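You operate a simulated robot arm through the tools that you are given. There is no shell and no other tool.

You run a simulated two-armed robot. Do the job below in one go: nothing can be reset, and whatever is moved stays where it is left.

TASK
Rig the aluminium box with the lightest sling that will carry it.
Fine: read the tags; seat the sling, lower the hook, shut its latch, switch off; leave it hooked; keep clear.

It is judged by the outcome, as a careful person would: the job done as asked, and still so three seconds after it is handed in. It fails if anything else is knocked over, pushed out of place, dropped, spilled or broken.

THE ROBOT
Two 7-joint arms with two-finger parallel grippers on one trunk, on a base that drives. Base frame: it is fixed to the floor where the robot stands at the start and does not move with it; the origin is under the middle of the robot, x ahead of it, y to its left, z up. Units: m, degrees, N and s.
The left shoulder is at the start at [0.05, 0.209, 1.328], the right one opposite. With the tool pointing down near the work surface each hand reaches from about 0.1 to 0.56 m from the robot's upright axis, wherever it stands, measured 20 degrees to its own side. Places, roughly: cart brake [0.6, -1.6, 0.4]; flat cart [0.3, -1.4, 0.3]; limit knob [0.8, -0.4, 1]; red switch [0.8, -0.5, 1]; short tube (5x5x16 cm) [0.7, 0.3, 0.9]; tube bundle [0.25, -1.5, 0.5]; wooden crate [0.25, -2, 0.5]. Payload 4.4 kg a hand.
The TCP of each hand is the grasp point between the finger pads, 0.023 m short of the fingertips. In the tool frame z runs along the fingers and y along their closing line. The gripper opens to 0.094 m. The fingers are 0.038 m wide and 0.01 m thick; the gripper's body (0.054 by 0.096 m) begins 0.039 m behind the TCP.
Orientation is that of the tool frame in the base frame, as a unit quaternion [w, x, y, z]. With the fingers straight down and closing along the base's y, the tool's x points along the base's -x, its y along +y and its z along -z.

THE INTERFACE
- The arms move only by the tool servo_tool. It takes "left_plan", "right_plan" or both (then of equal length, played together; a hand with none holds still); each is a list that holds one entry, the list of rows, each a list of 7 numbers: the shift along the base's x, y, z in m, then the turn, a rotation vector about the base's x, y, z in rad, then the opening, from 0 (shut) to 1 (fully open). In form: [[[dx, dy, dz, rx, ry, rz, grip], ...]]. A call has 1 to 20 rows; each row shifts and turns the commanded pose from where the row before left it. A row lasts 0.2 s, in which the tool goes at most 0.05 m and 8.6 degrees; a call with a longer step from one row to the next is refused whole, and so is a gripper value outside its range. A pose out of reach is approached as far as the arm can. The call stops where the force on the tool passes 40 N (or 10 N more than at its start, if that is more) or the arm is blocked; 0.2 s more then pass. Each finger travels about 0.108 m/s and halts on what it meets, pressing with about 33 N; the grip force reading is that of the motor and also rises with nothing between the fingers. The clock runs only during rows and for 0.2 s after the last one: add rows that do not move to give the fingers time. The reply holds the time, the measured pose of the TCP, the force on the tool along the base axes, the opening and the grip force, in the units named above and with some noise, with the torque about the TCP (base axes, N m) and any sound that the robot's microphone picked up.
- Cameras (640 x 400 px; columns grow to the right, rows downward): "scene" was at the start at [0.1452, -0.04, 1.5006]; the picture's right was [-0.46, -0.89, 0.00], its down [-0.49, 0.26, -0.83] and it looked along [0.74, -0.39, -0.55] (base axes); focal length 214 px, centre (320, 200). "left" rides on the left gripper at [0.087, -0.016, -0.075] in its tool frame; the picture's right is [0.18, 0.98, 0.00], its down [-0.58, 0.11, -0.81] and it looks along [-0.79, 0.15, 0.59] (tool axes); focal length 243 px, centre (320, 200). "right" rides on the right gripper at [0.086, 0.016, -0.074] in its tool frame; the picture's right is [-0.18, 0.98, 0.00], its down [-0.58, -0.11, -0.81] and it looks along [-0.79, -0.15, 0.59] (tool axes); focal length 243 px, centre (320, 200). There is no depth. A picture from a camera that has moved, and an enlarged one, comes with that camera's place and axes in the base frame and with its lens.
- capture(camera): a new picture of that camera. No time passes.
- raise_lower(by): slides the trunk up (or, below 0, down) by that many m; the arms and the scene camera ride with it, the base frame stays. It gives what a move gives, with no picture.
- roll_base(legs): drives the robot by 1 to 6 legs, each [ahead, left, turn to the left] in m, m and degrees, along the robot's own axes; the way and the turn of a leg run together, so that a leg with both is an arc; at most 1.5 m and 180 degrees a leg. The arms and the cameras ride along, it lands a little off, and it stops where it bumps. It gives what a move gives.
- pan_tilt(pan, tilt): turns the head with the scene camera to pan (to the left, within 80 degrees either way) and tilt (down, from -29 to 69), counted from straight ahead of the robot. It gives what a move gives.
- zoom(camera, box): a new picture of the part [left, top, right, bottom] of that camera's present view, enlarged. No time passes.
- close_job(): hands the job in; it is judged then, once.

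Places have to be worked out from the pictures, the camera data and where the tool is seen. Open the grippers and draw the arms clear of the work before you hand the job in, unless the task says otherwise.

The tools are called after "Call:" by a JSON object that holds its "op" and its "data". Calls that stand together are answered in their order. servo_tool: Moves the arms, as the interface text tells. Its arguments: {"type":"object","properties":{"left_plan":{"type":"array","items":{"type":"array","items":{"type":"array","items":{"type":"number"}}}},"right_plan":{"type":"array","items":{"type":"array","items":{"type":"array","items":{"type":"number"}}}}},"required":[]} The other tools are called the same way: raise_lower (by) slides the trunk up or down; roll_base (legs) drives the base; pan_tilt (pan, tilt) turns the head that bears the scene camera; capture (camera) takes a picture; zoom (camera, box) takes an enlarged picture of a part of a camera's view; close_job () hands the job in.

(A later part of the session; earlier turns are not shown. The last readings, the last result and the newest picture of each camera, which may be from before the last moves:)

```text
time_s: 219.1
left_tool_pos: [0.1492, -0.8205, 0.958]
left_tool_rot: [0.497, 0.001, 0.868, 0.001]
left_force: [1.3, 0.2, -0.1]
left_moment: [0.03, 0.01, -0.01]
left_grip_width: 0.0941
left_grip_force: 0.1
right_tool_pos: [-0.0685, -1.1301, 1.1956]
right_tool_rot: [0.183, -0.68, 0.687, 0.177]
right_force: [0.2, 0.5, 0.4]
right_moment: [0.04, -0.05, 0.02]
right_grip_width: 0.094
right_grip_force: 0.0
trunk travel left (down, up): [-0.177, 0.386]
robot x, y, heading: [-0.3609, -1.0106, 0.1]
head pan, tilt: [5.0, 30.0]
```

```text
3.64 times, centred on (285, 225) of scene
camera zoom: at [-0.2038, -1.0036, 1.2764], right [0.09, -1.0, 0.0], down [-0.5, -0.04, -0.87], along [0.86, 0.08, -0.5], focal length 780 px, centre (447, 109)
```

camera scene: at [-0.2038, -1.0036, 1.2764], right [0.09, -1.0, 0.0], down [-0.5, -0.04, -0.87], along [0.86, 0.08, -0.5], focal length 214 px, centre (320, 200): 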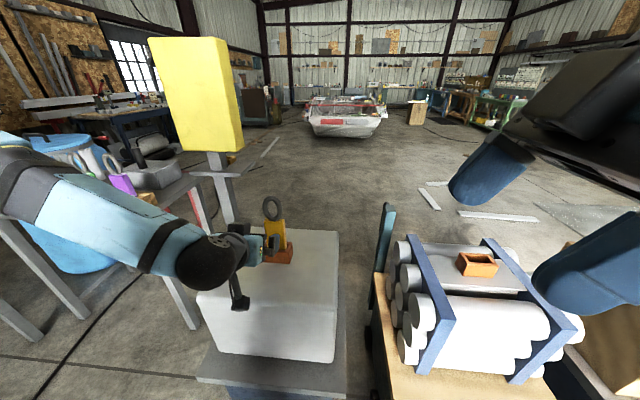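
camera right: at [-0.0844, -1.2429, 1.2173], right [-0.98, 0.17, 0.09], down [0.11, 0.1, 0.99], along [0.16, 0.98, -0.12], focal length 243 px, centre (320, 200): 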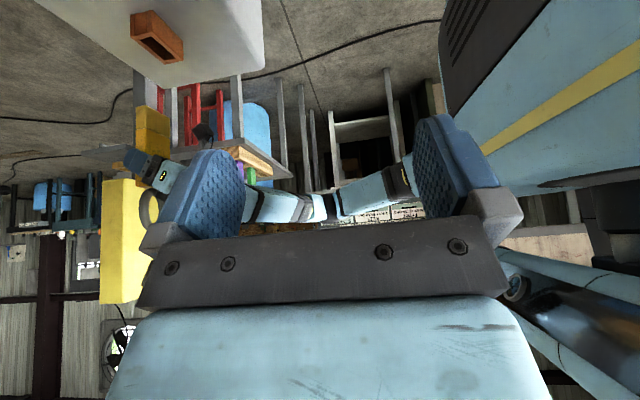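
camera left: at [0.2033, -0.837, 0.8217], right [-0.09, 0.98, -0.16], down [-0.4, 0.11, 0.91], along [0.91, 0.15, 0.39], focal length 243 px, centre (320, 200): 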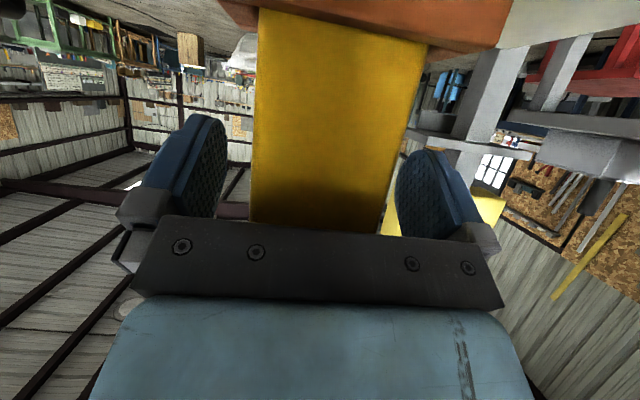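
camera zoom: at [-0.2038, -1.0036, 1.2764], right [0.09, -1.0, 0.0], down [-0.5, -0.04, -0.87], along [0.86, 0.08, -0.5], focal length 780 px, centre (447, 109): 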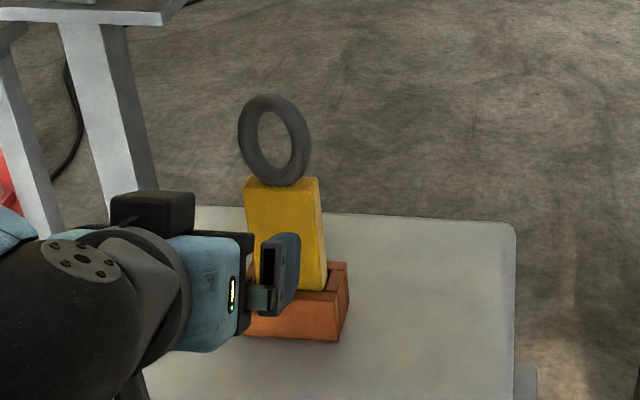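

The yellow sling is seated upright in the aluminium box's socket. Now I'll back away from the stand and bring the left hand up and level for pressing buttons later.

Call:
{"op": "roll_base", "data": {"legs": [[-0.17, 0, 0]]}}

Call:
{"op": "servo_tool", "data": {"left_plan": [[[0, 0, 0.03, 0, -0.1, 0, 1], [0, 0, 0.03, 0, -0.1, 0, 1], [0, 0, 0.03, 0, -0.1, 0, 1], [0, 0, 0.03, 0, -0.1, 0, 0.5], [0, 0, 0.03, 0, -0.1, 0, 0], [0, 0, 0.03, 0, 0, 0, 0], [0, 0, 0, 0, 0, 0, 0]]]}}

Call:
{"op": "capture", "data": {"camera": "scene"}}

```text
time_s: 220.5
left_tool_pos: [-0.0193, -0.8212, 0.9587]
left_tool_rot: [0.497, 0.0, 0.868, 0.001]
left_force: [-0.2, 0.6, -0.1]
left_moment: [0.01, -0.01, -0.02]
left_grip_width: 0.0941
left_grip_force: 0.0
right_tool_pos: [-0.2364, -1.1316, 1.1955]
right_tool_rot: [0.183, -0.68, 0.687, 0.178]
right_force: [-0.9, 0.0, -0.4]
right_moment: [-0.02, 0.01, 0.0]
right_grip_width: 0.0937
right_grip_force: 0.0
trunk travel left (down, up): [-0.177, 0.386]
robot x, y, heading: [-0.5281, -1.0139, 0.1]
head pan, tilt: [5.0, 30.0]
```

```text
time_s: 222.1
left_tool_pos: [-0.0208, -0.8204, 1.1409]
left_tool_rot: [0.696, -0.001, 0.718, 0.002]
left_force: [0.0, 0.0, 0.6]
left_moment: [-0.02, 0.02, 0.01]
left_grip_width: 0.0
left_grip_force: 33.3
right_tool_pos: [-0.2354, -1.1326, 1.195]
right_tool_rot: [0.183, -0.68, 0.687, 0.178]
right_force: [0.0, -1.0, -0.2]
right_moment: [0.01, 0.02, -0.01]
right_grip_width: 0.0941
right_grip_force: 0.1
trunk travel left (down, up): [-0.177, 0.386]
robot x, y, heading: [-0.5323, -1.0146, 0.2]
head pan, tilt: [5.0, 30.0]
```

```text
taken
camera scene: at [-0.3711, -1.0056, 1.2764], right [0.09, -1.0, 0.0], down [-0.5, -0.04, -0.87], along [0.86, 0.08, -0.5], focal length 214 px, centre (320, 200)
```

scene: 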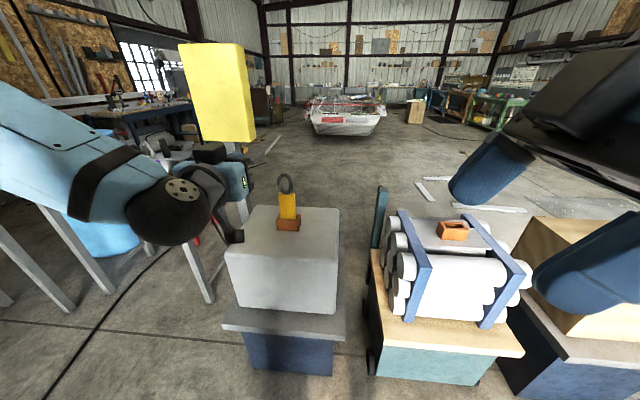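

The sling is clearly seated. Now I'll drive around the crate end again to the panel side: right, then forward past stand ONE.

Call:
{"op": "roll_base", "data": {"legs": [[0, -0.97, 0], [0, -0.97, 0], [1.2, 0, 0], [1.1, 0, 0], [0, 0, 90]]}}

Call:
{"op": "pan_tilt", "data": {"pan": 10, "tilt": 20}}

Call:
{"op": "capture", "data": {"camera": "scene"}}

```text
time_s: 254.2
left_tool_pos: [1.5786, -2.4415, 1.1398]
left_tool_rot: [-0.49, 0.509, -0.506, -0.495]
left_force: [-0.1, -0.2, 0.6]
left_moment: [-0.01, 0.0, 0.01]
left_grip_width: 0.0002
left_grip_force: 33.2
right_tool_pos: [1.8905, -2.6561, 1.1956]
right_tool_rot: [-0.003, 0.967, -0.003, -0.255]
right_force: [-0.2, -0.4, -0.3]
right_moment: [0.01, -0.01, -0.01]
right_grip_width: 0.0942
right_grip_force: 0.1
trunk travel left (down, up): [-0.177, 0.386]
robot x, y, heading: [1.7776, -2.9475, 90.7]
head pan, tilt: [5.0, 30.0]
```

```text
time_s: 254.9
left_tool_pos: [1.5792, -2.442, 1.1408]
left_tool_rot: [-0.49, 0.509, -0.505, -0.495]
left_force: [0.6, 0.3, 0.4]
left_moment: [0.01, -0.01, 0.01]
left_grip_width: 0.0
left_grip_force: 33.4
right_tool_pos: [1.8905, -2.6552, 1.1947]
right_tool_rot: [-0.003, 0.967, -0.003, -0.255]
right_force: [0.6, -0.3, 0.3]
right_moment: [0.01, -0.01, 0.02]
right_grip_width: 0.0941
right_grip_force: 0.0
trunk travel left (down, up): [-0.177, 0.386]
robot x, y, heading: [1.7735, -2.9482, 90.5]
head pan, tilt: [10.0, 20.0]
```

```text
taken
camera scene: at [1.7565, -2.7881, 1.2924], right [0.98, 0.18, 0.0], down [0.06, -0.34, -0.94], along [-0.17, 0.92, -0.34], focal length 214 px, centre (320, 200)
```

scene: 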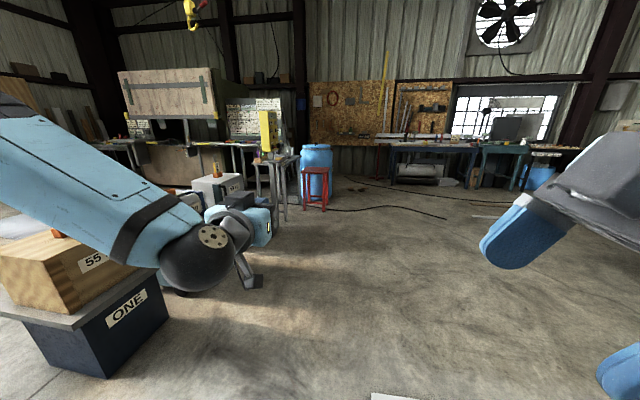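

The aisle ahead is clear. I'll drive up the aisle and turn to face the panel and stand THREE.

Call:
{"op": "roll_base", "data": {"legs": [[1.5, 0, 0], [0, 0, 89.3], [0, -0.65, 0]]}}

Call:
{"op": "pan_tilt", "data": {"pan": 0, "tilt": 20}}

Call:
{"op": "capture", "data": {"camera": "scene"}}

```text
time_s: 271.8
left_tool_pos: [1.295, -0.9737, 1.14]
left_tool_rot: [-0.015, 0.717, -0.016, -0.697]
left_force: [-0.1, -0.1, 0.5]
left_moment: [0.0, -0.01, 0.01]
left_grip_width: 0.0
left_grip_force: 32.5
right_tool_pos: [1.5256, -0.6734, 1.1943]
right_tool_rot: [0.173, 0.703, 0.665, -0.186]
right_force: [0.3, 1.1, -0.4]
right_moment: [-0.02, -0.01, -0.01]
right_grip_width: 0.0941
right_grip_force: 0.0
trunk travel left (down, up): [-0.177, 0.386]
robot x, y, heading: [1.8126, -0.8046, 177.4]
head pan, tilt: [10.0, 20.0]
```

```text
time_s: 272.6
left_tool_pos: [1.2965, -0.9742, 1.1407]
left_tool_rot: [-0.015, 0.717, -0.016, -0.696]
left_force: [-0.5, -0.4, 0.3]
left_moment: [0.0, 0.03, 0.0]
left_grip_width: 0.0
left_grip_force: 33.0
right_tool_pos: [1.5245, -0.6732, 1.196]
right_tool_rot: [0.174, 0.703, 0.664, -0.187]
right_force: [-0.2, 0.1, 0.3]
right_moment: [-0.02, -0.02, -0.01]
right_grip_width: 0.0939
right_grip_force: 0.0
trunk travel left (down, up): [-0.177, 0.386]
robot x, y, heading: [1.8122, -0.8042, 177.7]
head pan, tilt: [0.0, 20.0]
```

```text
taken
camera scene: at [1.6503, -0.7957, 1.2924], right [0.04, 1.0, 0.0], down [0.34, -0.01, -0.94], along [-0.94, 0.04, -0.34], focal length 214 px, centre (320, 200)
```

scene: 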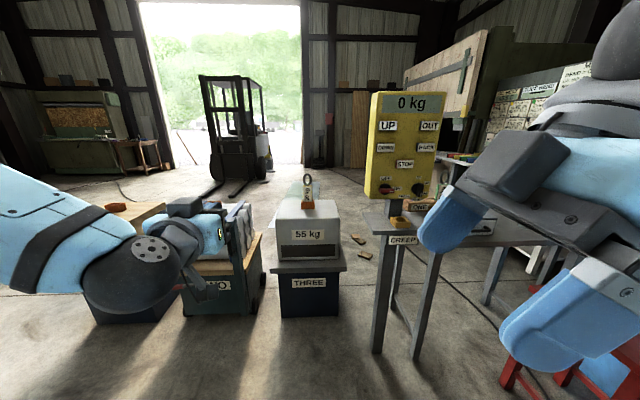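

I have a good view of everything. In free space I'll bring the right gripper level, pointing at the panel (-x), and close its fingers so it can press buttons.

Call:
{"op": "servo_tool", "data": {"right_plan": [[[-0.018, 0.01, 0, -0.0661, 0.0697, -0.1131, 1], [-0.018, 0.01, 0, -0.0661, 0.0697, -0.1131, 1], [-0.018, 0.01, 0, -0.0661, 0.0697, -0.1131, 1], [-0.018, 0.01, 0, -0.0661, 0.0697, -0.1131, 1], [-0.018, 0.01, 0, -0.0661, 0.0697, -0.1131, 1], [-0.018, 0.01, 0, -0.0661, 0.0697, -0.1131, 1], [-0.018, 0.01, 0, -0.0661, 0.0697, -0.1131, 0.8], [-0.018, 0.01, 0, -0.0661, 0.0697, -0.1131, 0.6], [-0.018, 0.01, 0, -0.0661, 0.0697, -0.1131, 0.4], [-0.018, 0.01, 0, -0.0661, 0.0697, -0.1131, 0.2], [-0.018, 0.01, 0, -0.0661, 0.0697, -0.1131, 0], [-0.018, 0.01, 0, -0.0661, 0.0697, -0.1131, 0], [0, 0, 0, 0, 0, 0, 0]]]}}

Call:
{"op": "capture", "data": {"camera": "scene"}}

Call:
{"op": "zoom", "data": {"camera": "scene", "box": [355, 80, 455, 200]}}

```text
time_s: 275.4
left_tool_pos: [1.2956, -0.9738, 1.1405]
left_tool_rot: [-0.014, 0.717, -0.016, -0.696]
left_force: [0.3, 0.0, 0.5]
left_moment: [0.01, 0.02, 0.01]
left_grip_width: 0.0002
left_grip_force: 32.7
right_tool_pos: [1.309, -0.5531, 1.1954]
right_tool_rot: [0.0, -0.707, 0.0, 0.707]
right_force: [0.5, 0.3, 0.2]
right_moment: [-0.02, 0.0, 0.02]
right_grip_width: 0.0
right_grip_force: 32.9
trunk travel left (down, up): [-0.177, 0.386]
robot x, y, heading: [1.8114, -0.8044, 177.3]
head pan, tilt: [0.0, 20.0]
```

```text
taken
camera scene: at [1.6507, -0.795, 1.2925], right [0.04, 1.0, 0.0], down [0.34, -0.02, -0.94], along [-0.94, 0.04, -0.34], focal length 214 px, centre (320, 200)
```

scene: 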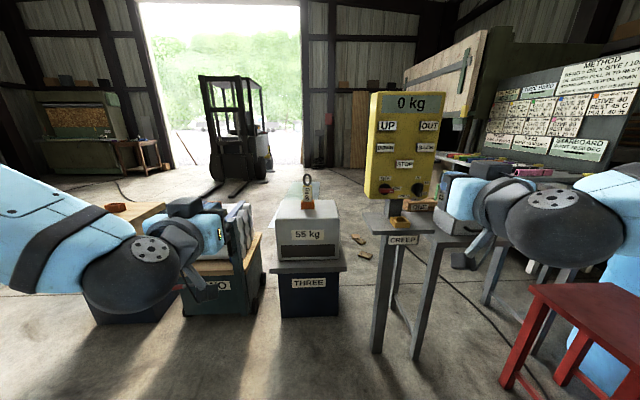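

```text
3.33 times, centred on (405, 140) of scene
camera zoom: at [1.6507, -0.795, 1.2925], right [0.04, 1.0, 0.0], down [0.34, -0.02, -0.94], along [-0.94, 0.04, -0.34], focal length 715 px, centre (37, 400)
```

zoom: 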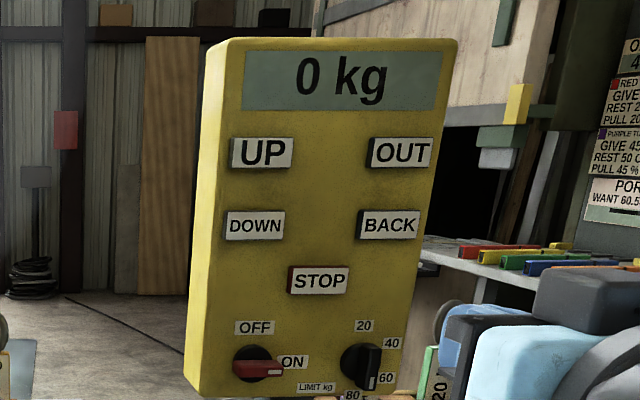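

Right hand is level and closed. DOWN is at ≈[0.80, -0.502, 1.198], STOP at ≈[0.80, -0.415, 1.133]. I'll drive forward 0.33 m and square up.

Call:
{"op": "roll_base", "data": {"legs": [[0.33, 0, 2.5]]}}

Call:
{"op": "capture", "data": {"camera": "scene"}}

Call:
{"op": "capture", "data": {"camera": "right"}}

```text
time_s: 277.5
left_tool_pos: [0.9758, -0.9858, 1.1394]
left_tool_rot: [-0.002, 0.717, -0.003, -0.697]
left_force: [-0.2, 0.2, 0.7]
left_moment: [0.01, 0.03, -0.03]
left_grip_width: 0.0
left_grip_force: 32.8
right_tool_pos: [0.9733, -0.565, 1.1946]
right_tool_rot: [0.013, 0.707, 0.013, -0.707]
right_force: [-0.5, -0.2, -0.5]
right_moment: [0.02, 0.01, 0.0]
right_grip_width: 0.0
right_grip_force: 33.6
trunk travel left (down, up): [-0.177, 0.386]
robot x, y, heading: [1.4852, -0.7949, 179.7]
head pan, tilt: [0.0, 20.0]
```

```text
taken
camera scene: at [1.3242, -0.794, 1.2924], right [0.0, 1.0, 0.0], down [0.34, 0.0, -0.94], along [-0.94, 0.0, -0.34], focal length 214 px, centre (320, 200)
```

scene: 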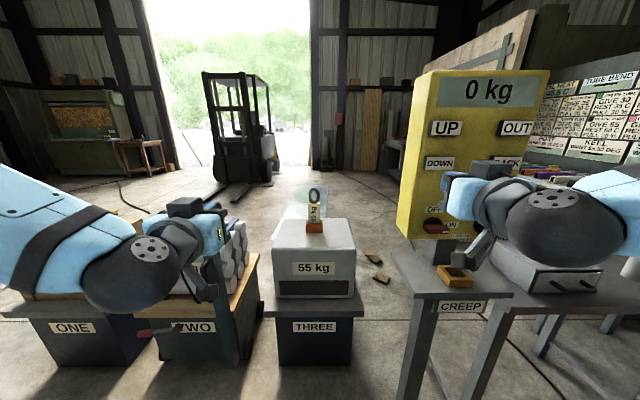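

```text
taken
camera right: at [1.0497, -0.5787, 1.1085], right [0.04, -0.98, 0.18], down [0.8, 0.14, 0.58], along [-0.6, 0.13, 0.79], focal length 243 px, centre (320, 200)
```

right: 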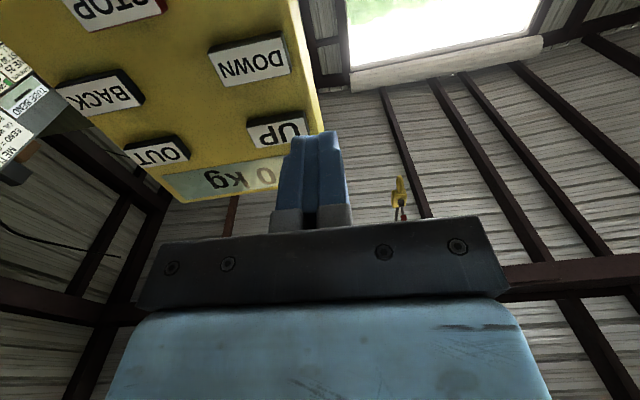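

I'm squared up at [1.485, -0.795]. I'll align the right fingertips in front of DOWN, stopping about 1.5 cm short.

Call:
{"op": "servo_tool", "data": {"right_plan": [[[-0.02, 0.021, 0.001, 0, 0, 0, 0], [-0.02, 0.021, 0.001, 0, 0, 0, 0], [-0.02, 0.021, 0.001, 0, 0, 0, 0], [-0.025, 0, 0, 0, 0, 0, 0], [-0.025, 0, 0, 0, 0, 0, 0], [-0.02, 0, 0, 0, 0, 0, 0], [0, 0, 0, 0, 0, 0, 0]]]}}

Call:
{"op": "capture", "data": {"camera": "scene"}}

Call:
{"op": "capture", "data": {"camera": "right"}}

```text
time_s: 279.1
left_tool_pos: [0.9776, -0.9852, 1.1396]
left_tool_rot: [0.0, 0.717, -0.001, -0.697]
left_force: [0.0, 0.4, 0.4]
left_moment: [0.01, -0.01, -0.03]
left_grip_width: 0.0
left_grip_force: 33.3
right_tool_pos: [0.8451, -0.5021, 1.2015]
right_tool_rot: [0.013, 0.71, 0.013, -0.704]
right_force: [0.4, 0.6, -0.1]
right_moment: [0.01, -0.03, 0.06]
right_grip_width: 0.0001
right_grip_force: 33.2
trunk travel left (down, up): [-0.177, 0.386]
robot x, y, heading: [1.487, -0.7985, 179.8]
head pan, tilt: [0.0, 20.0]
```

```text
taken
camera scene: at [1.3249, -0.7936, 1.2925], right [0.0, 1.0, 0.0], down [0.34, 0.0, -0.94], along [-0.94, 0.0, -0.34], focal length 214 px, centre (320, 200)
```

scene: 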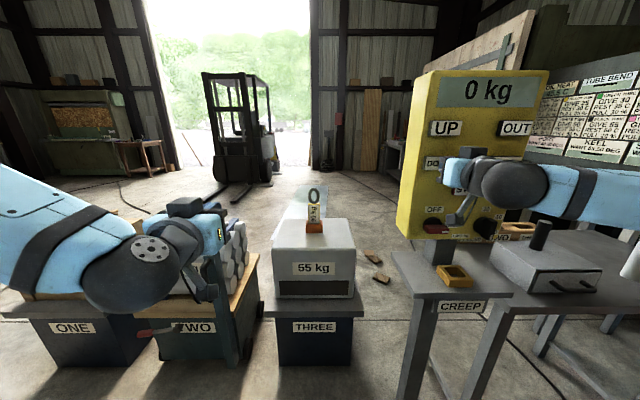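

```text
taken
camera right: at [0.9222, -0.5158, 1.1153], right [0.04, -0.98, 0.18], down [0.8, 0.14, 0.59], along [-0.6, 0.13, 0.79], focal length 243 px, centre (320, 200)
```

right: 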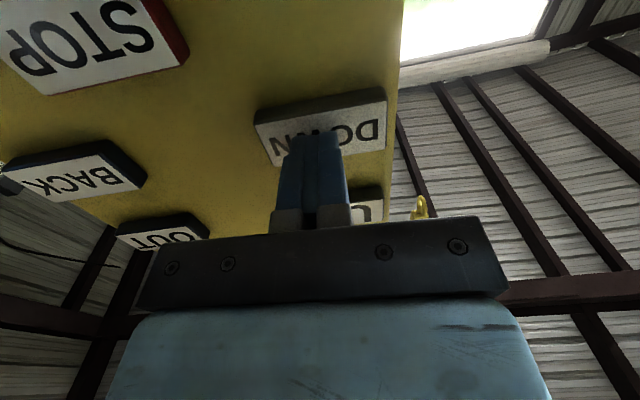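

The fingertips face the DOWN button squarely. I'll press gently and see what the hoist does.

Call:
{"op": "servo_tool", "data": {"right_plan": [[[-0.01, 0, 0, 0, 0, 0, 0], [-0.01, 0, 0, 0, 0, 0, 0], [-0.006, 0, 0, 0, 0, 0, 0]]]}}

Call:
{"op": "capture", "data": {"camera": "right"}}

```text
time_s: 279.9
left_tool_pos: [0.9832, -0.9828, 1.1426]
left_tool_rot: [-0.002, 0.715, -0.003, -0.699]
left_force: [-0.1, -0.3, -0.2]
left_moment: [-0.01, -0.01, 0.04]
left_grip_width: 0.0
left_grip_force: 33.2
right_tool_pos: [0.8314, -0.5008, 1.2037]
right_tool_rot: [0.015, 0.71, 0.015, -0.703]
right_force: [21.1, 1.0, -6.5]
right_moment: [-0.06, 0.06, -0.26]
right_grip_width: 0.0
right_grip_force: 32.9
right hand out of reach, approached as far as the arm can: row 1
trunk travel left (down, up): [-0.177, 0.386]
robot x, y, heading: [1.4856, -0.7978, 179.5]
head pan, tilt: [0.0, 20.0]
heard: click
stopped in row 3 (right hand): the force on the tool passed its limit at 43 N (the readings are from after the stop); the commanded pose is now the measured one
```

```text
taken
camera right: at [0.9081, -0.5141, 1.1187], right [0.04, -0.98, 0.18], down [0.8, 0.14, 0.59], along [-0.6, 0.12, 0.79], focal length 243 px, centre (320, 200)
```

right: 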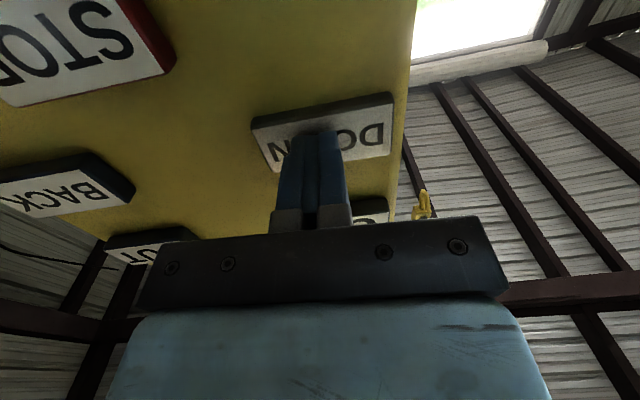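

A click: the button registered. I'll back off slightly so I'm not pushing, and look at the hook through the right camera.

Call:
{"op": "servo_tool", "data": {"right_plan": [[[0.012, 0, 0, 0, 0, 0, 0]]]}}

Call:
{"op": "zoom", "data": {"camera": "right", "box": [370, 140, 470, 230]}}

Call:
{"op": "pan_tilt", "data": {"pan": 5, "tilt": -20}}

Call:
{"op": "capture", "data": {"camera": "scene"}}

```text
time_s: 280.3
left_tool_pos: [0.9776, -0.9851, 1.141]
left_tool_rot: [-0.002, 0.717, -0.002, -0.697]
left_force: [0.1, 0.2, 0.1]
left_moment: [-0.03, -0.01, 0.01]
left_grip_width: 0.0
left_grip_force: 32.9
right_tool_pos: [0.8334, -0.5034, 1.2029]
right_tool_rot: [0.014, 0.712, 0.014, -0.702]
right_force: [3.0, 1.0, 0.3]
right_moment: [-0.01, 0.12, -0.08]
right_grip_width: 0.0
right_grip_force: 33.0
trunk travel left (down, up): [-0.177, 0.386]
robot x, y, heading: [1.4889, -0.7952, 180.0]
head pan, tilt: [0.0, 20.0]
```

```text
4.44 times, centred on (420, 185) of right
camera zoom: at [0.9113, -0.5162, 1.1171], right [0.04, -0.98, 0.18], down [0.79, 0.14, 0.59], along [-0.61, 0.12, 0.78], focal length 1078 px, centre (-124, 267)
```

zoom: 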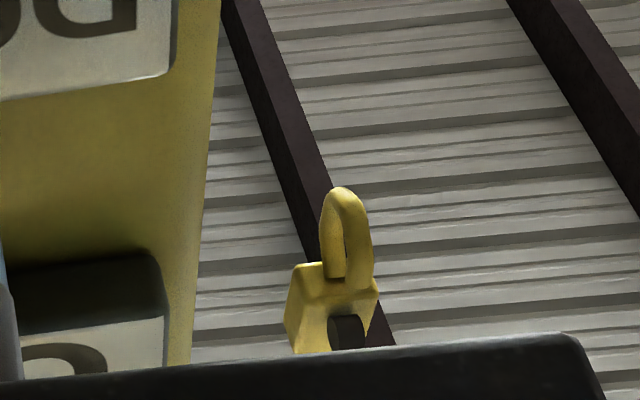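

```text
time_s: 281.4
left_tool_pos: [0.9777, -0.9857, 1.1407]
left_tool_rot: [-0.002, 0.717, -0.002, -0.697]
left_force: [-0.3, 0.5, -0.3]
left_moment: [0.01, 0.01, 0.04]
left_grip_width: 0.0001
left_grip_force: 33.0
right_tool_pos: [0.8355, -0.5026, 1.2015]
right_tool_rot: [0.015, 0.713, 0.016, -0.701]
right_force: [1.5, -0.8, 0.1]
right_moment: [-0.01, 0.03, 0.01]
right_grip_width: 0.0
right_grip_force: 32.8
trunk travel left (down, up): [-0.177, 0.386]
robot x, y, heading: [1.489, -0.7953, 179.8]
head pan, tilt: [5.0, -20.0]
```

```text
taken
camera scene: at [1.3429, -0.8007, 1.354], right [-0.08, 1.0, 0.0], down [-0.34, -0.03, -0.94], along [-0.94, -0.08, 0.34], focal length 214 px, centre (320, 200)
```

scene: 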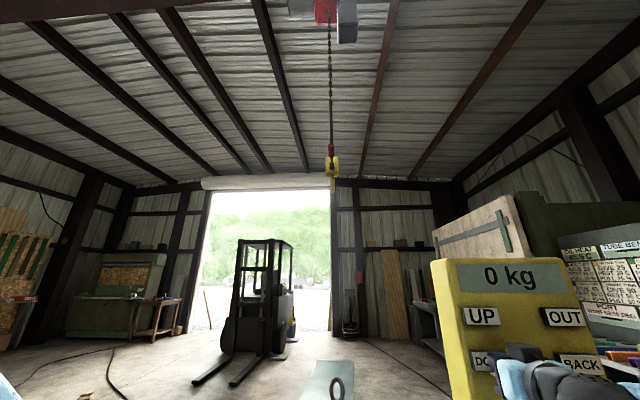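

The hook has come down to z≈1.94 already, so it's descending. I'll back the finger off a bit further and check whether it keeps moving by itself (latched) or stops.

Call:
{"op": "servo_tool", "data": {"right_plan": [[[0.02, 0, 0, 0, 0, 0, 0]]]}}

Call:
{"op": "zoom", "data": {"camera": "scene", "box": [270, 80, 390, 400]}}

```text
time_s: 281.8
left_tool_pos: [0.9789, -0.9862, 1.1399]
left_tool_rot: [-0.003, 0.717, -0.003, -0.697]
left_force: [0.7, -0.3, 0.9]
left_moment: [0.0, 0.02, 0.02]
left_grip_width: 0.0
left_grip_force: 32.9
right_tool_pos: [0.8563, -0.5025, 1.2025]
right_tool_rot: [0.014, 0.712, 0.014, -0.702]
right_force: [-0.4, -0.3, -0.1]
right_moment: [0.04, -0.01, -0.02]
right_grip_width: 0.0
right_grip_force: 33.3
trunk travel left (down, up): [-0.177, 0.386]
robot x, y, heading: [1.4842, -0.8001, 179.4]
head pan, tilt: [5.0, -20.0]
```

```text
1.25 times, centred on (330, 240) of scene
camera zoom: at [1.3439, -0.8009, 1.3542], right [-0.08, 1.0, 0.0], down [-0.34, -0.03, -0.94], along [-0.94, -0.08, 0.34], focal length 268 px, centre (308, 150)
```

zoom: 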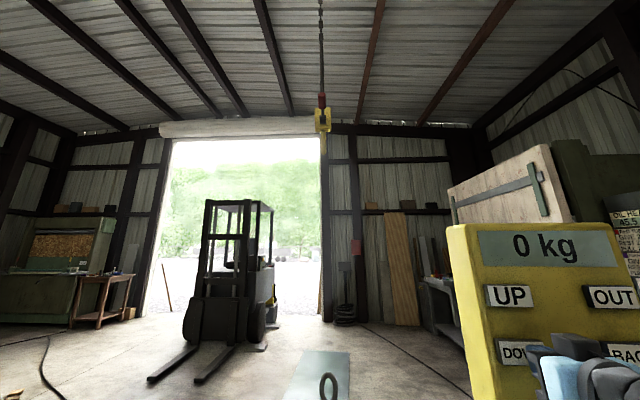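

The hook keeps descending by itself at ~0.2 m/s (now z≈1.86). I'll go straight to STOP and press it, well before the hook reaches the sling.

Call:
{"op": "servo_tool", "data": {"right_plan": [[[0, 0.03, -0.023, 0, 0, 0, 0], [0, 0.03, -0.023, 0, 0, 0, 0], [0, 0.0275, -0.024, 0, 0, 0, 0], [-0.015, 0, 0, 0, 0, 0, 0], [-0.012, 0, 0, 0, 0, 0, 0], [-0.01, 0, 0, 0, 0, 0, 0]]]}}

Call:
{"op": "capture", "data": {"camera": "scene"}}

```text
time_s: 283.2
left_tool_pos: [0.9773, -0.9859, 1.1405]
left_tool_rot: [-0.003, 0.717, -0.003, -0.697]
left_force: [0.2, 0.9, 0.1]
left_moment: [0.0, 0.03, -0.01]
left_grip_width: 0.0001
left_grip_force: 32.7
right_tool_pos: [0.8254, -0.4089, 1.1832]
right_tool_rot: [0.014, 0.716, 0.016, -0.698]
right_force: [0.7, -0.4, -0.1]
right_moment: [0.03, 0.0, -0.01]
right_grip_width: 0.0002
right_grip_force: 33.1
right hand out of reach, approached as far as the arm can: row 1, 2, 3, 4
trunk travel left (down, up): [-0.177, 0.386]
robot x, y, heading: [1.4851, -0.7953, 179.9]
head pan, tilt: [5.0, -20.0]
```

```text
taken
camera scene: at [1.3422, -0.801, 1.3539], right [-0.08, 1.0, 0.0], down [-0.34, -0.03, -0.94], along [-0.94, -0.08, 0.34], focal length 214 px, centre (320, 200)
```

scene: 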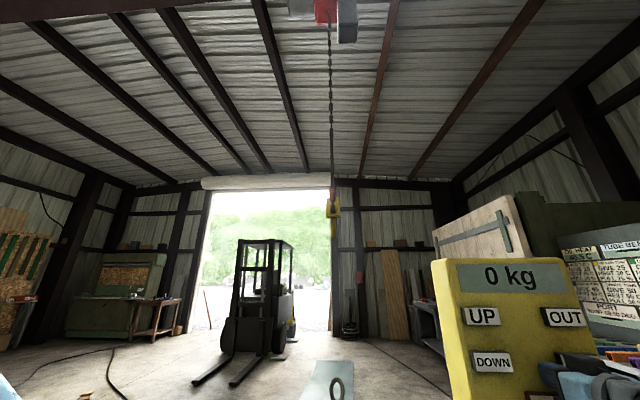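

The arm couldn't get low enough for STOP at this trunk height (hook now z≈1.67). I'll pull back 2 cm, lower the trunk 5.5 cm to bring the fingertips level with STOP, and press.

Call:
{"op": "servo_tool", "data": {"right_plan": [[[0.02, -0.005, 0, 0, 0, 0, 0]]]}}

Call:
{"op": "raise_lower", "data": {"by": -0.055}}

Call:
{"op": "servo_tool", "data": {"right_plan": [[[-0.015, 0, 0, 0, 0, 0, 0], [-0.012, 0, 0, 0, 0, 0, 0], [-0.01, 0, 0, 0, 0, 0, 0]]]}}

Call:
{"op": "capture", "data": {"camera": "scene"}}

```text
time_s: 283.6
left_tool_pos: [0.9782, -0.9857, 1.1407]
left_tool_rot: [-0.002, 0.717, -0.003, -0.697]
left_force: [0.0, 0.2, -0.1]
left_moment: [0.01, 0.01, -0.06]
left_grip_width: 0.0002
left_grip_force: 32.8
right_tool_pos: [0.8466, -0.4125, 1.1835]
right_tool_rot: [0.015, 0.714, 0.016, -0.7]
right_force: [-0.5, 0.6, -0.1]
right_moment: [0.0, -0.05, 0.0]
right_grip_width: 0.0
right_grip_force: 33.0
trunk travel left (down, up): [-0.177, 0.386]
robot x, y, heading: [1.4849, -0.793, 179.7]
head pan, tilt: [5.0, -20.0]
```

```text
time_s: 284.6
left_tool_pos: [0.978, -0.9848, 1.0844]
left_tool_rot: [-0.001, 0.717, -0.002, -0.697]
left_force: [-0.1, -0.7, 0.8]
left_moment: [-0.01, -0.02, 0.0]
left_grip_width: 0.0
left_grip_force: 33.0
right_tool_pos: [0.8462, -0.4122, 1.1286]
right_tool_rot: [0.015, 0.714, 0.015, -0.7]
right_force: [-0.1, -0.1, -1.0]
right_moment: [0.03, 0.01, -0.02]
right_grip_width: 0.0
right_grip_force: 33.0
trunk travel left (down, up): [-0.122, 0.441]
robot x, y, heading: [1.4886, -0.7973, 179.7]
head pan, tilt: [5.0, -20.0]
```

```text
time_s: 285.2
left_tool_pos: [0.9815, -0.9829, 1.0879]
left_tool_rot: [-0.003, 0.716, -0.004, -0.698]
left_force: [-0.2, -0.1, -0.1]
left_moment: [0.03, 0.02, 0.02]
left_grip_width: 0.0
left_grip_force: 33.2
right_tool_pos: [0.8275, -0.4122, 1.1299]
right_tool_rot: [0.017, 0.716, 0.017, -0.698]
right_force: [34.2, 4.0, -2.0]
right_moment: [-0.27, 0.57, -0.14]
right_grip_width: 0.0001
right_grip_force: 32.8
trunk travel left (down, up): [-0.122, 0.441]
robot x, y, heading: [1.4875, -0.7928, 179.6]
head pan, tilt: [5.0, -20.0]
heard: click
stopped in row 3 (right hand): the force on the tool passed its limit at 200 N (the readings are from after the stop); the commanded pose is now the measured one
```

```text
taken
camera scene: at [1.3476, -0.7996, 1.2997], right [-0.08, 1.0, 0.0], down [-0.34, -0.03, -0.94], along [-0.94, -0.07, 0.35], focal length 214 px, centre (320, 200)
```

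scene: 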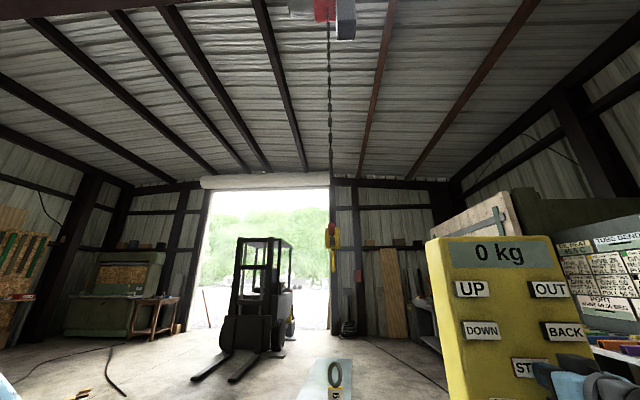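

STOP clicked (a bit hard; I'll be gentler). The hook is at about z≈1.49. I'll back the finger off and confirm that the hook has stopped.

Call:
{"op": "servo_tool", "data": {"right_plan": [[[0.015, 0, 0, 0, 0, 0, 0], [0.015, 0, 0, 0, 0, 0, 0], [0.01, 0, 0, 0, 0, 0, 0]]]}}

Call:
{"op": "capture", "data": {"camera": "scene"}}

Call:
{"op": "zoom", "data": {"camera": "scene", "box": [290, 180, 380, 290]}}

```text
time_s: 286.0
left_tool_pos: [0.9769, -0.9835, 1.0863]
left_tool_rot: [-0.003, 0.718, -0.003, -0.696]
left_force: [-0.1, 0.0, 0.3]
left_moment: [0.0, -0.02, 0.01]
left_grip_width: 0.0002
left_grip_force: 32.8
right_tool_pos: [0.862, -0.4119, 1.1264]
right_tool_rot: [0.015, 0.719, 0.016, -0.695]
right_force: [-1.0, 0.1, 0.2]
right_moment: [0.02, 0.03, 0.0]
right_grip_width: 0.0
right_grip_force: 33.1
trunk travel left (down, up): [-0.122, 0.441]
robot x, y, heading: [1.4893, -0.7966, 179.3]
head pan, tilt: [5.0, -20.0]
```

```text
taken
camera scene: at [1.3432, -0.8002, 1.2989], right [-0.08, 1.0, 0.0], down [-0.34, -0.03, -0.94], along [-0.94, -0.07, 0.34], focal length 214 px, centre (320, 200)
```

scene: 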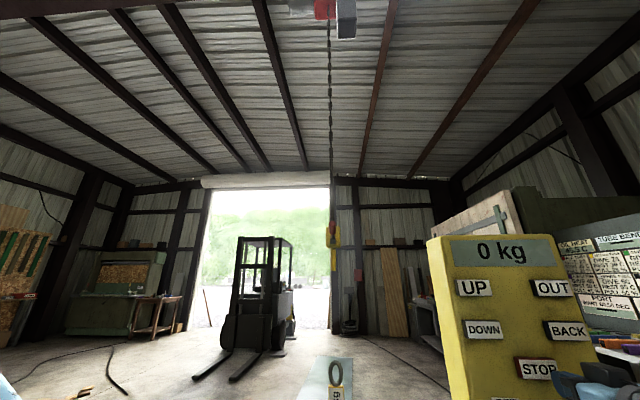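

```text
3.64 times, centred on (335, 235) of scene
camera zoom: at [1.3432, -0.8002, 1.2989], right [-0.08, 1.0, 0.0], down [-0.34, -0.03, -0.94], along [-0.94, -0.07, 0.34], focal length 780 px, centre (266, 73)
```

zoom: 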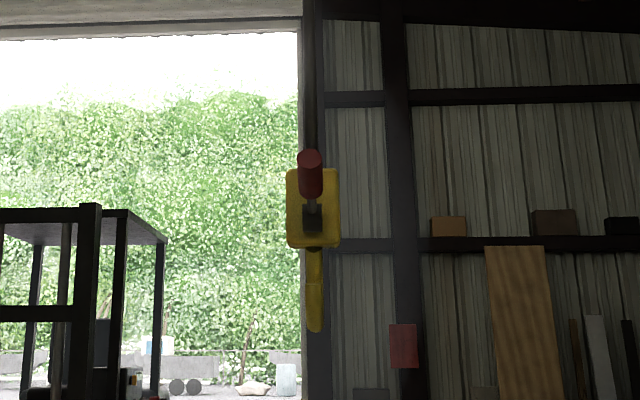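

The hook is stopped, hanging edge-on to me (its plane along x). I'll look at the hook and ring together to judge their relative positions.

Call:
{"op": "pan_tilt", "data": {"pan": 2, "tilt": 5}}

Call:
{"op": "capture", "data": {"camera": "scene"}}

Call:
{"op": "zoom", "data": {"camera": "scene", "box": [270, 120, 390, 310]}}

```text
time_s: 286.9
left_tool_pos: [0.978, -0.9834, 1.0857]
left_tool_rot: [-0.003, 0.717, -0.003, -0.697]
left_force: [-0.9, 0.3, -0.2]
left_moment: [0.0, 0.0, 0.03]
left_grip_width: 0.0
left_grip_force: 32.9
right_tool_pos: [0.863, -0.413, 1.1268]
right_tool_rot: [0.017, 0.719, 0.017, -0.695]
right_force: [0.6, 0.0, 0.3]
right_moment: [-0.02, 0.01, 0.0]
right_grip_width: 0.0003
right_grip_force: 33.0
trunk travel left (down, up): [-0.122, 0.441]
robot x, y, heading: [1.4879, -0.7962, 179.5]
head pan, tilt: [2.0, 5.0]
```

```text
taken
camera scene: at [1.3276, -0.7966, 1.2619], right [-0.03, 1.0, 0.0], down [0.09, 0.0, -1.0], along [-1.0, -0.03, -0.09], focal length 214 px, centre (320, 200)
```

scene: 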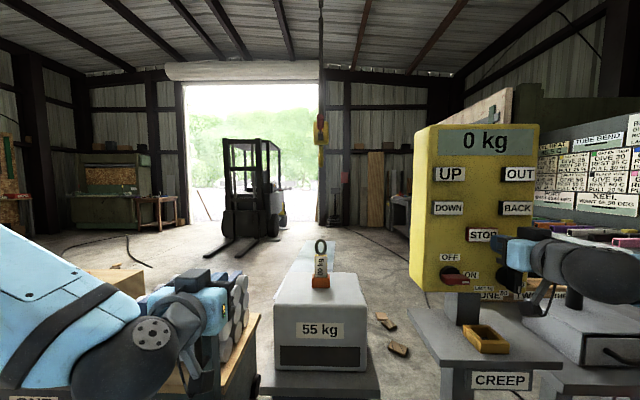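

```text
2.11 times, centred on (330, 215) of scene
camera zoom: at [1.3276, -0.7966, 1.2619], right [-0.03, 1.0, 0.0], down [0.09, 0.0, -1.0], along [-1.0, -0.03, -0.09], focal length 452 px, centre (299, 168)
```

zoom: 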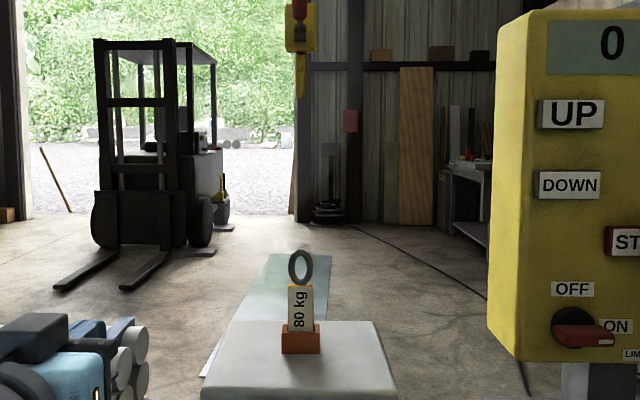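

Hook and ring are aligned in y. Let me zoom in on the ring itself to determine its orientation relative to the hook.

Call:
{"op": "zoom", "data": {"camera": "scene", "box": [295, 225, 350, 295]}}

Call:
{"op": "zoom", "data": {"camera": "scene", "box": [295, 100, 350, 160]}}

```text
5.71 times, centred on (322, 260) of scene
camera zoom: at [1.3276, -0.7966, 1.2619], right [-0.03, 1.0, 0.0], down [0.09, 0.0, -1.0], along [-1.0, -0.03, -0.09], focal length 1226 px, centre (306, -143)
```

zoom: 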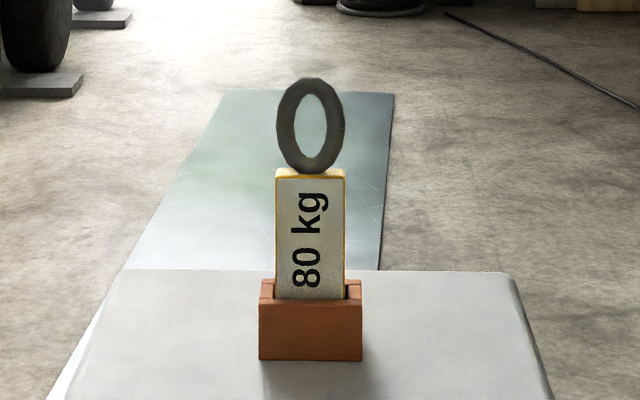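

```text
6.67 times, centred on (322, 130) of scene
camera zoom: at [1.3276, -0.7966, 1.2619], right [-0.03, 1.0, 0.0], down [0.09, 0.0, -1.0], along [-1.0, -0.03, -0.09], focal length 1430 px, centre (303, 667)
```

zoom: 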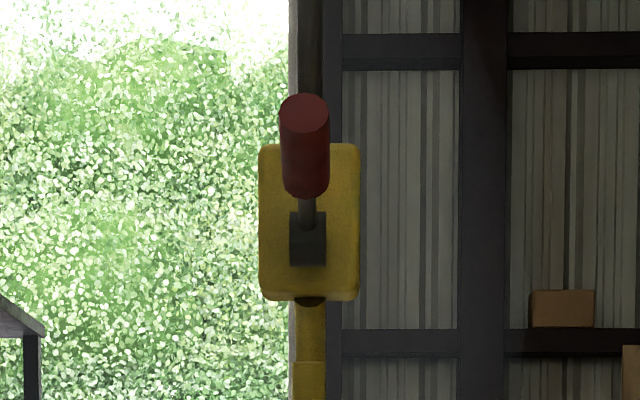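

The hook's lowest point is z≈1.327 and the ring's top is z≈0.982, about 0.345 m apart, and descent speed is ~0.13 m/s. I'll press DOWN again (gently), then time a STOP for roughly 0.3 m of travel.

Call:
{"op": "servo_tool", "data": {"right_plan": [[[0, -0.03, 0.023, 0, 0, 0, 0], [0, -0.03, 0.023, 0, 0, 0, 0], [0, -0.029, 0.024, 0, 0, 0, 0], [-0.015, 0, 0, 0, 0, 0, 0], [-0.008, 0, 0, 0, 0, 0, 0], [-0.004, 0, 0, 0, 0, 0, 0], [-0.003, 0, 0, 0, 0, 0, 0]]]}}

```text
time_s: 288.5
left_tool_pos: [0.9785, -0.9842, 1.0855]
left_tool_rot: [-0.003, 0.717, -0.003, -0.697]
left_force: [0.2, -0.1, 0.1]
left_moment: [-0.01, 0.02, -0.02]
left_grip_width: 0.0
left_grip_force: 32.9
right_tool_pos: [0.8335, -0.5034, 1.1967]
right_tool_rot: [0.016, 0.718, 0.017, -0.696]
right_force: [3.3, -0.7, -1.6]
right_moment: [0.02, 0.04, 0.02]
right_grip_width: 0.0002
right_grip_force: 32.8
trunk travel left (down, up): [-0.122, 0.441]
robot x, y, heading: [1.4899, -0.7956, 179.4]
head pan, tilt: [2.0, 5.0]
heard: click
```

Clicked with only light force. Now retreat, move to STOP, wait briefly, and press.

Call:
{"op": "servo_tool", "data": {"right_plan": [[[0.022, 0, 0, 0, 0, 0, 0], [0.004, 0.03, -0.023, 0, 0, 0, 0], [0, 0.03, -0.023, 0, 0, 0, 0], [0, 0.03, -0.024, 0, 0, 0, 0], [-0.005, 0, 0, 0, 0, 0, 0], [-0.01, 0, 0, 0, 0, 0, 0], [-0.008, 0, 0, 0, 0, 0, 0], [-0.005, 0, 0, 0, 0, 0, 0], [-0.004, 0, 0, 0, 0, 0, 0]]]}}

Call:
{"op": "capture", "data": {"camera": "scene"}}

```text
time_s: 290.5
left_tool_pos: [0.9813, -0.9829, 1.087]
left_tool_rot: [-0.003, 0.716, -0.004, -0.698]
left_force: [0.6, -0.5, -0.6]
left_moment: [0.02, 0.01, -0.01]
left_grip_width: 0.0
left_grip_force: 33.0
right_tool_pos: [0.8297, -0.4113, 1.1269]
right_tool_rot: [0.017, 0.718, 0.017, -0.696]
right_force: [27.9, 0.2, -9.1]
right_moment: [0.02, 0.26, -0.03]
right_grip_width: 0.0
right_grip_force: 32.6
trunk travel left (down, up): [-0.122, 0.441]
robot x, y, heading: [1.4864, -0.7969, 179.4]
head pan, tilt: [2.0, 5.0]
heard: click
```

```text
taken
camera scene: at [1.3307, -0.7959, 1.262], right [-0.03, 1.0, 0.0], down [0.08, 0.0, -1.0], along [-1.0, -0.03, -0.08], focal length 214 px, centre (320, 200)
```

scene: 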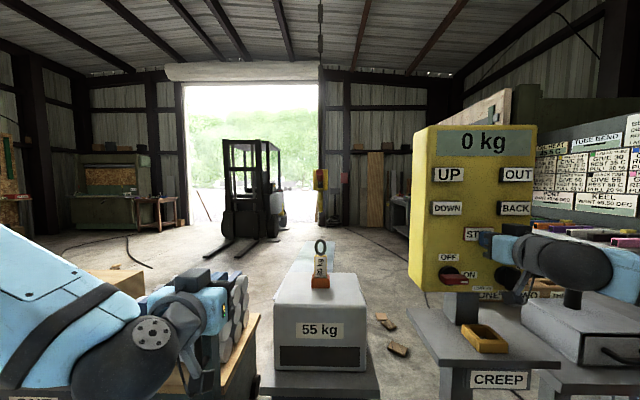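

Call:
{"op": "servo_tool", "data": {"right_plan": [[[0.012, 0, 0, 0, 0, 0, 0], [0.02, 0, 0, 0, 0, 0, 0]]]}}

Call:
{"op": "zoom", "data": {"camera": "scene", "box": [275, 160, 365, 290]}}

```text
time_s: 291.1
left_tool_pos: [0.9794, -0.9837, 1.0859]
left_tool_rot: [-0.003, 0.717, -0.003, -0.697]
left_force: [-0.3, 0.8, 0.2]
left_moment: [-0.01, 0.01, 0.02]
left_grip_width: 0.0
left_grip_force: 32.6
right_tool_pos: [0.8587, -0.4134, 1.1266]
right_tool_rot: [0.016, 0.718, 0.017, -0.695]
right_force: [0.2, 0.4, -0.2]
right_moment: [0.0, 0.02, -0.01]
right_grip_width: 0.0
right_grip_force: 33.2
trunk travel left (down, up): [-0.122, 0.441]
robot x, y, heading: [1.4877, -0.7959, 179.7]
head pan, tilt: [2.0, 5.0]
```

```text
3.08 times, centred on (320, 225) of scene
camera zoom: at [1.3281, -0.7967, 1.262], right [-0.03, 1.0, 0.0], down [0.09, 0.0, -1.0], along [-1.0, -0.03, -0.09], focal length 660 px, centre (320, 123)
```

zoom: 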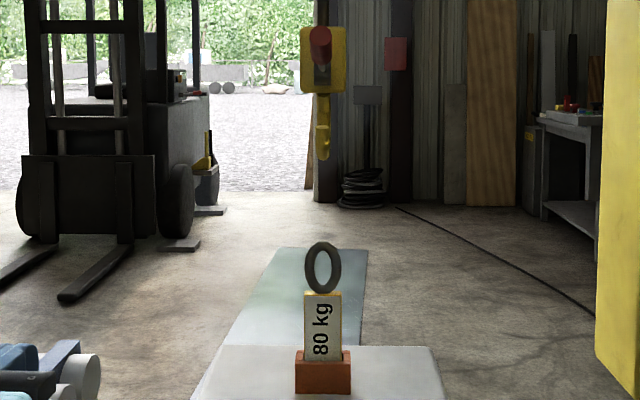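

Hook bottom is now z≈1.11, ring top 0.984; gap ≈0.13 m. Let me look at the hook closely at this height.

Call:
{"op": "zoom", "data": {"camera": "scene", "box": [300, 160, 345, 220]}}

Call:
{"op": "capture", "data": {"camera": "left"}}

```text
6.67 times, centred on (322, 190) of scene
camera zoom: at [1.3281, -0.7967, 1.262], right [-0.03, 1.0, 0.0], down [0.09, 0.0, -1.0], along [-1.0, -0.03, -0.09], focal length 1430 px, centre (303, 267)
```

zoom: 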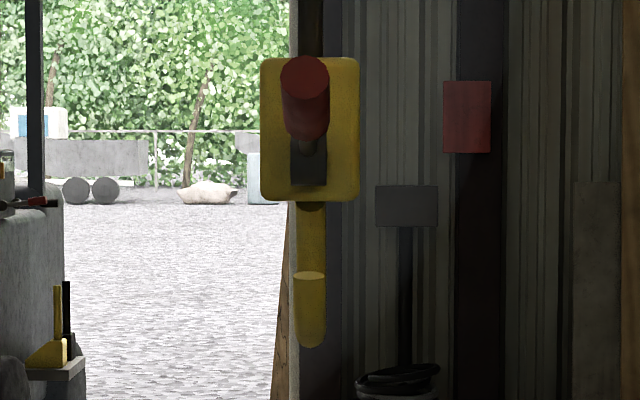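

```text
taken
camera left: at [1.0563, -0.969, 1.0012], right [0.0, -0.98, -0.18], down [0.79, -0.11, 0.6], along [-0.61, -0.14, 0.78], focal length 243 px, centre (320, 200)
```

left: 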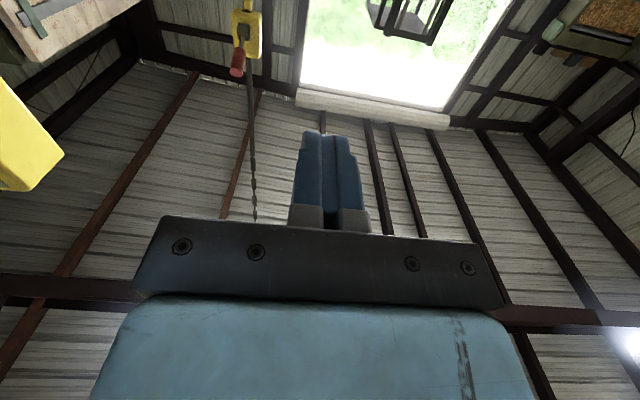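

The hook tip stands ~5.7 cm above its bottom. For the final approach I want finer motion, so I'll inspect the CREEP fitting on the shelf closely.

Call:
{"op": "pan_tilt", "data": {"pan": -28, "tilt": 25}}

Call:
{"op": "capture", "data": {"camera": "scene"}}

Call:
{"op": "zoom", "data": {"camera": "scene", "box": [230, 180, 390, 300]}}

```text
time_s: 292.1
left_tool_pos: [0.9768, -0.9829, 1.0866]
left_tool_rot: [-0.003, 0.717, -0.004, -0.697]
left_force: [0.0, -0.5, 0.4]
left_moment: [-0.01, -0.01, -0.01]
left_grip_width: 0.0
left_grip_force: 32.4
right_tool_pos: [0.8587, -0.4139, 1.1262]
right_tool_rot: [0.016, 0.718, 0.016, -0.695]
right_force: [-0.4, 0.8, 0.0]
right_moment: [0.01, -0.01, 0.01]
right_grip_width: 0.0
right_grip_force: 32.6
trunk travel left (down, up): [-0.122, 0.441]
robot x, y, heading: [1.4884, -0.7932, 179.4]
head pan, tilt: [-28.0, 25.0]
```

```text
taken
camera scene: at [1.3383, -0.7503, 1.2294], right [0.48, 0.88, 0.0], down [0.37, -0.2, -0.91], along [-0.8, 0.43, -0.42], focal length 214 px, centre (320, 200)
```

scene: 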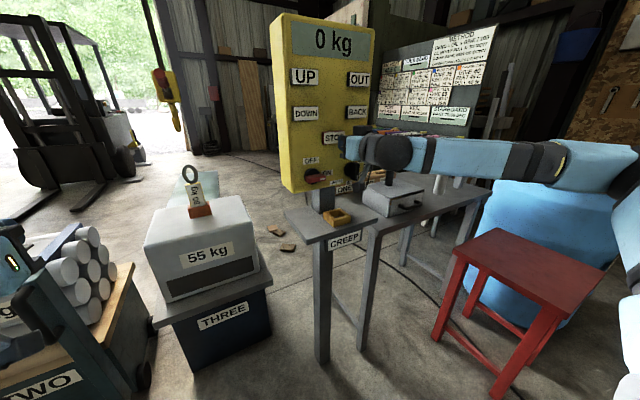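

```text
3.33 times, centred on (310, 240) of scene
camera zoom: at [1.3383, -0.7503, 1.2294], right [0.48, 0.88, 0.0], down [0.37, -0.2, -0.91], along [-0.8, 0.43, -0.42], focal length 715 px, centre (353, 67)
```

zoom: 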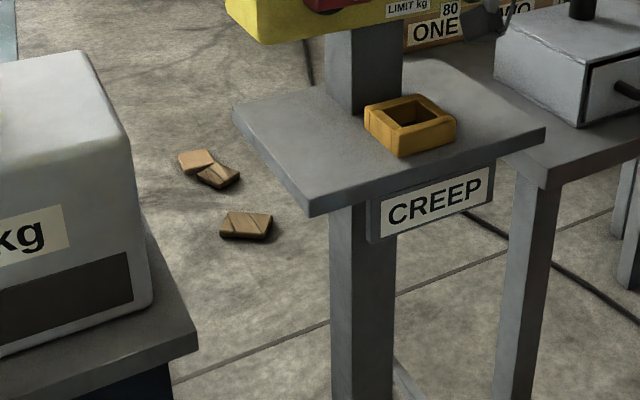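

The CREEP socket needs a plug I don't have, so instead I'll use a short, quick DOWN→STOP cycle (~1.3 s, ≈0.13 m). First the DOWN press.

Call:
{"op": "pan_tilt", "data": {"pan": 2, "tilt": 12}}

Call:
{"op": "servo_tool", "data": {"right_plan": [[[0, -0.03, 0.023, 0, 0, 0, 0], [0, -0.03, 0.023, 0, 0, 0, 0], [0, -0.029, 0.024, 0, 0, 0, 0], [-0.011, 0, 0, 0, 0, 0, 0], [-0.007, 0, 0, 0, 0, 0, 0], [-0.004, 0, 0, 0, 0, 0, 0], [-0.003, 0, 0, 0, 0, 0, 0]]]}}

```text
time_s: 293.0
left_tool_pos: [0.978, -0.9837, 1.0848]
left_tool_rot: [-0.002, 0.717, -0.003, -0.697]
left_force: [1.0, -0.1, -0.4]
left_moment: [-0.01, -0.02, 0.01]
left_grip_width: 0.0001
left_grip_force: 32.8
right_tool_pos: [0.8578, -0.4121, 1.1273]
right_tool_rot: [0.016, 0.718, 0.017, -0.695]
right_force: [-0.6, 0.1, 0.2]
right_moment: [-0.01, -0.04, 0.03]
right_grip_width: 0.0
right_grip_force: 33.1
trunk travel left (down, up): [-0.122, 0.441]
robot x, y, heading: [1.4891, -0.7971, 179.5]
head pan, tilt: [2.0, 12.0]
```

```text
time_s: 294.6
left_tool_pos: [0.9786, -0.9832, 1.0853]
left_tool_rot: [-0.003, 0.717, -0.003, -0.697]
left_force: [0.8, -1.0, -0.3]
left_moment: [-0.02, -0.01, 0.0]
left_grip_width: 0.0
left_grip_force: 32.6
right_tool_pos: [0.8342, -0.5013, 1.1958]
right_tool_rot: [0.016, 0.718, 0.016, -0.696]
right_force: [3.8, -1.9, -0.4]
right_moment: [0.02, 0.05, 0.04]
right_grip_width: 0.0001
right_grip_force: 33.1
trunk travel left (down, up): [-0.122, 0.441]
robot x, y, heading: [1.4888, -0.7945, 179.4]
head pan, tilt: [2.0, 12.0]
heard: click
```

DOWN clicked. Now straight to STOP.

Call:
{"op": "servo_tool", "data": {"right_plan": [[[0.01, 0.038, -0.028, 0, 0, 0, 0], [0, 0.04, -0.029, 0, 0, 0, 0], [-0.006, 0.01, -0.01, 0, 0, 0, 0], [-0.005, 0, 0, 0, 0, 0, 0], [-0.003, 0, 0, 0, 0, 0, 0]]]}}

Call:
{"op": "zoom", "data": {"camera": "scene", "box": [275, 130, 365, 260]}}

```text
time_s: 295.8
left_tool_pos: [0.9795, -0.9842, 1.0846]
left_tool_rot: [-0.003, 0.717, -0.003, -0.697]
left_force: [1.2, -0.2, -0.4]
left_moment: [-0.01, 0.0, 0.02]
left_grip_width: 0.0
left_grip_force: 33.0
right_tool_pos: [0.8326, -0.4126, 1.1295]
right_tool_rot: [0.016, 0.718, 0.016, -0.696]
right_force: [14.0, -1.0, -4.1]
right_moment: [0.05, 0.14, -0.03]
right_grip_width: 0.0
right_grip_force: 33.3
trunk travel left (down, up): [-0.122, 0.441]
robot x, y, heading: [1.4858, -0.7947, 179.5]
head pan, tilt: [2.0, 12.0]
heard: click
```

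```text
3.08 times, centred on (320, 195) of scene
camera zoom: at [1.3278, -0.7964, 1.2506], right [-0.03, 1.0, 0.0], down [0.21, 0.01, -0.98], along [-0.98, -0.03, -0.21], focal length 660 px, centre (320, 215)
```

zoom: 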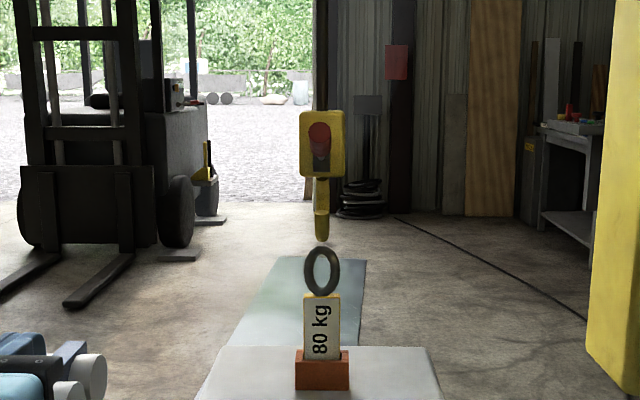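

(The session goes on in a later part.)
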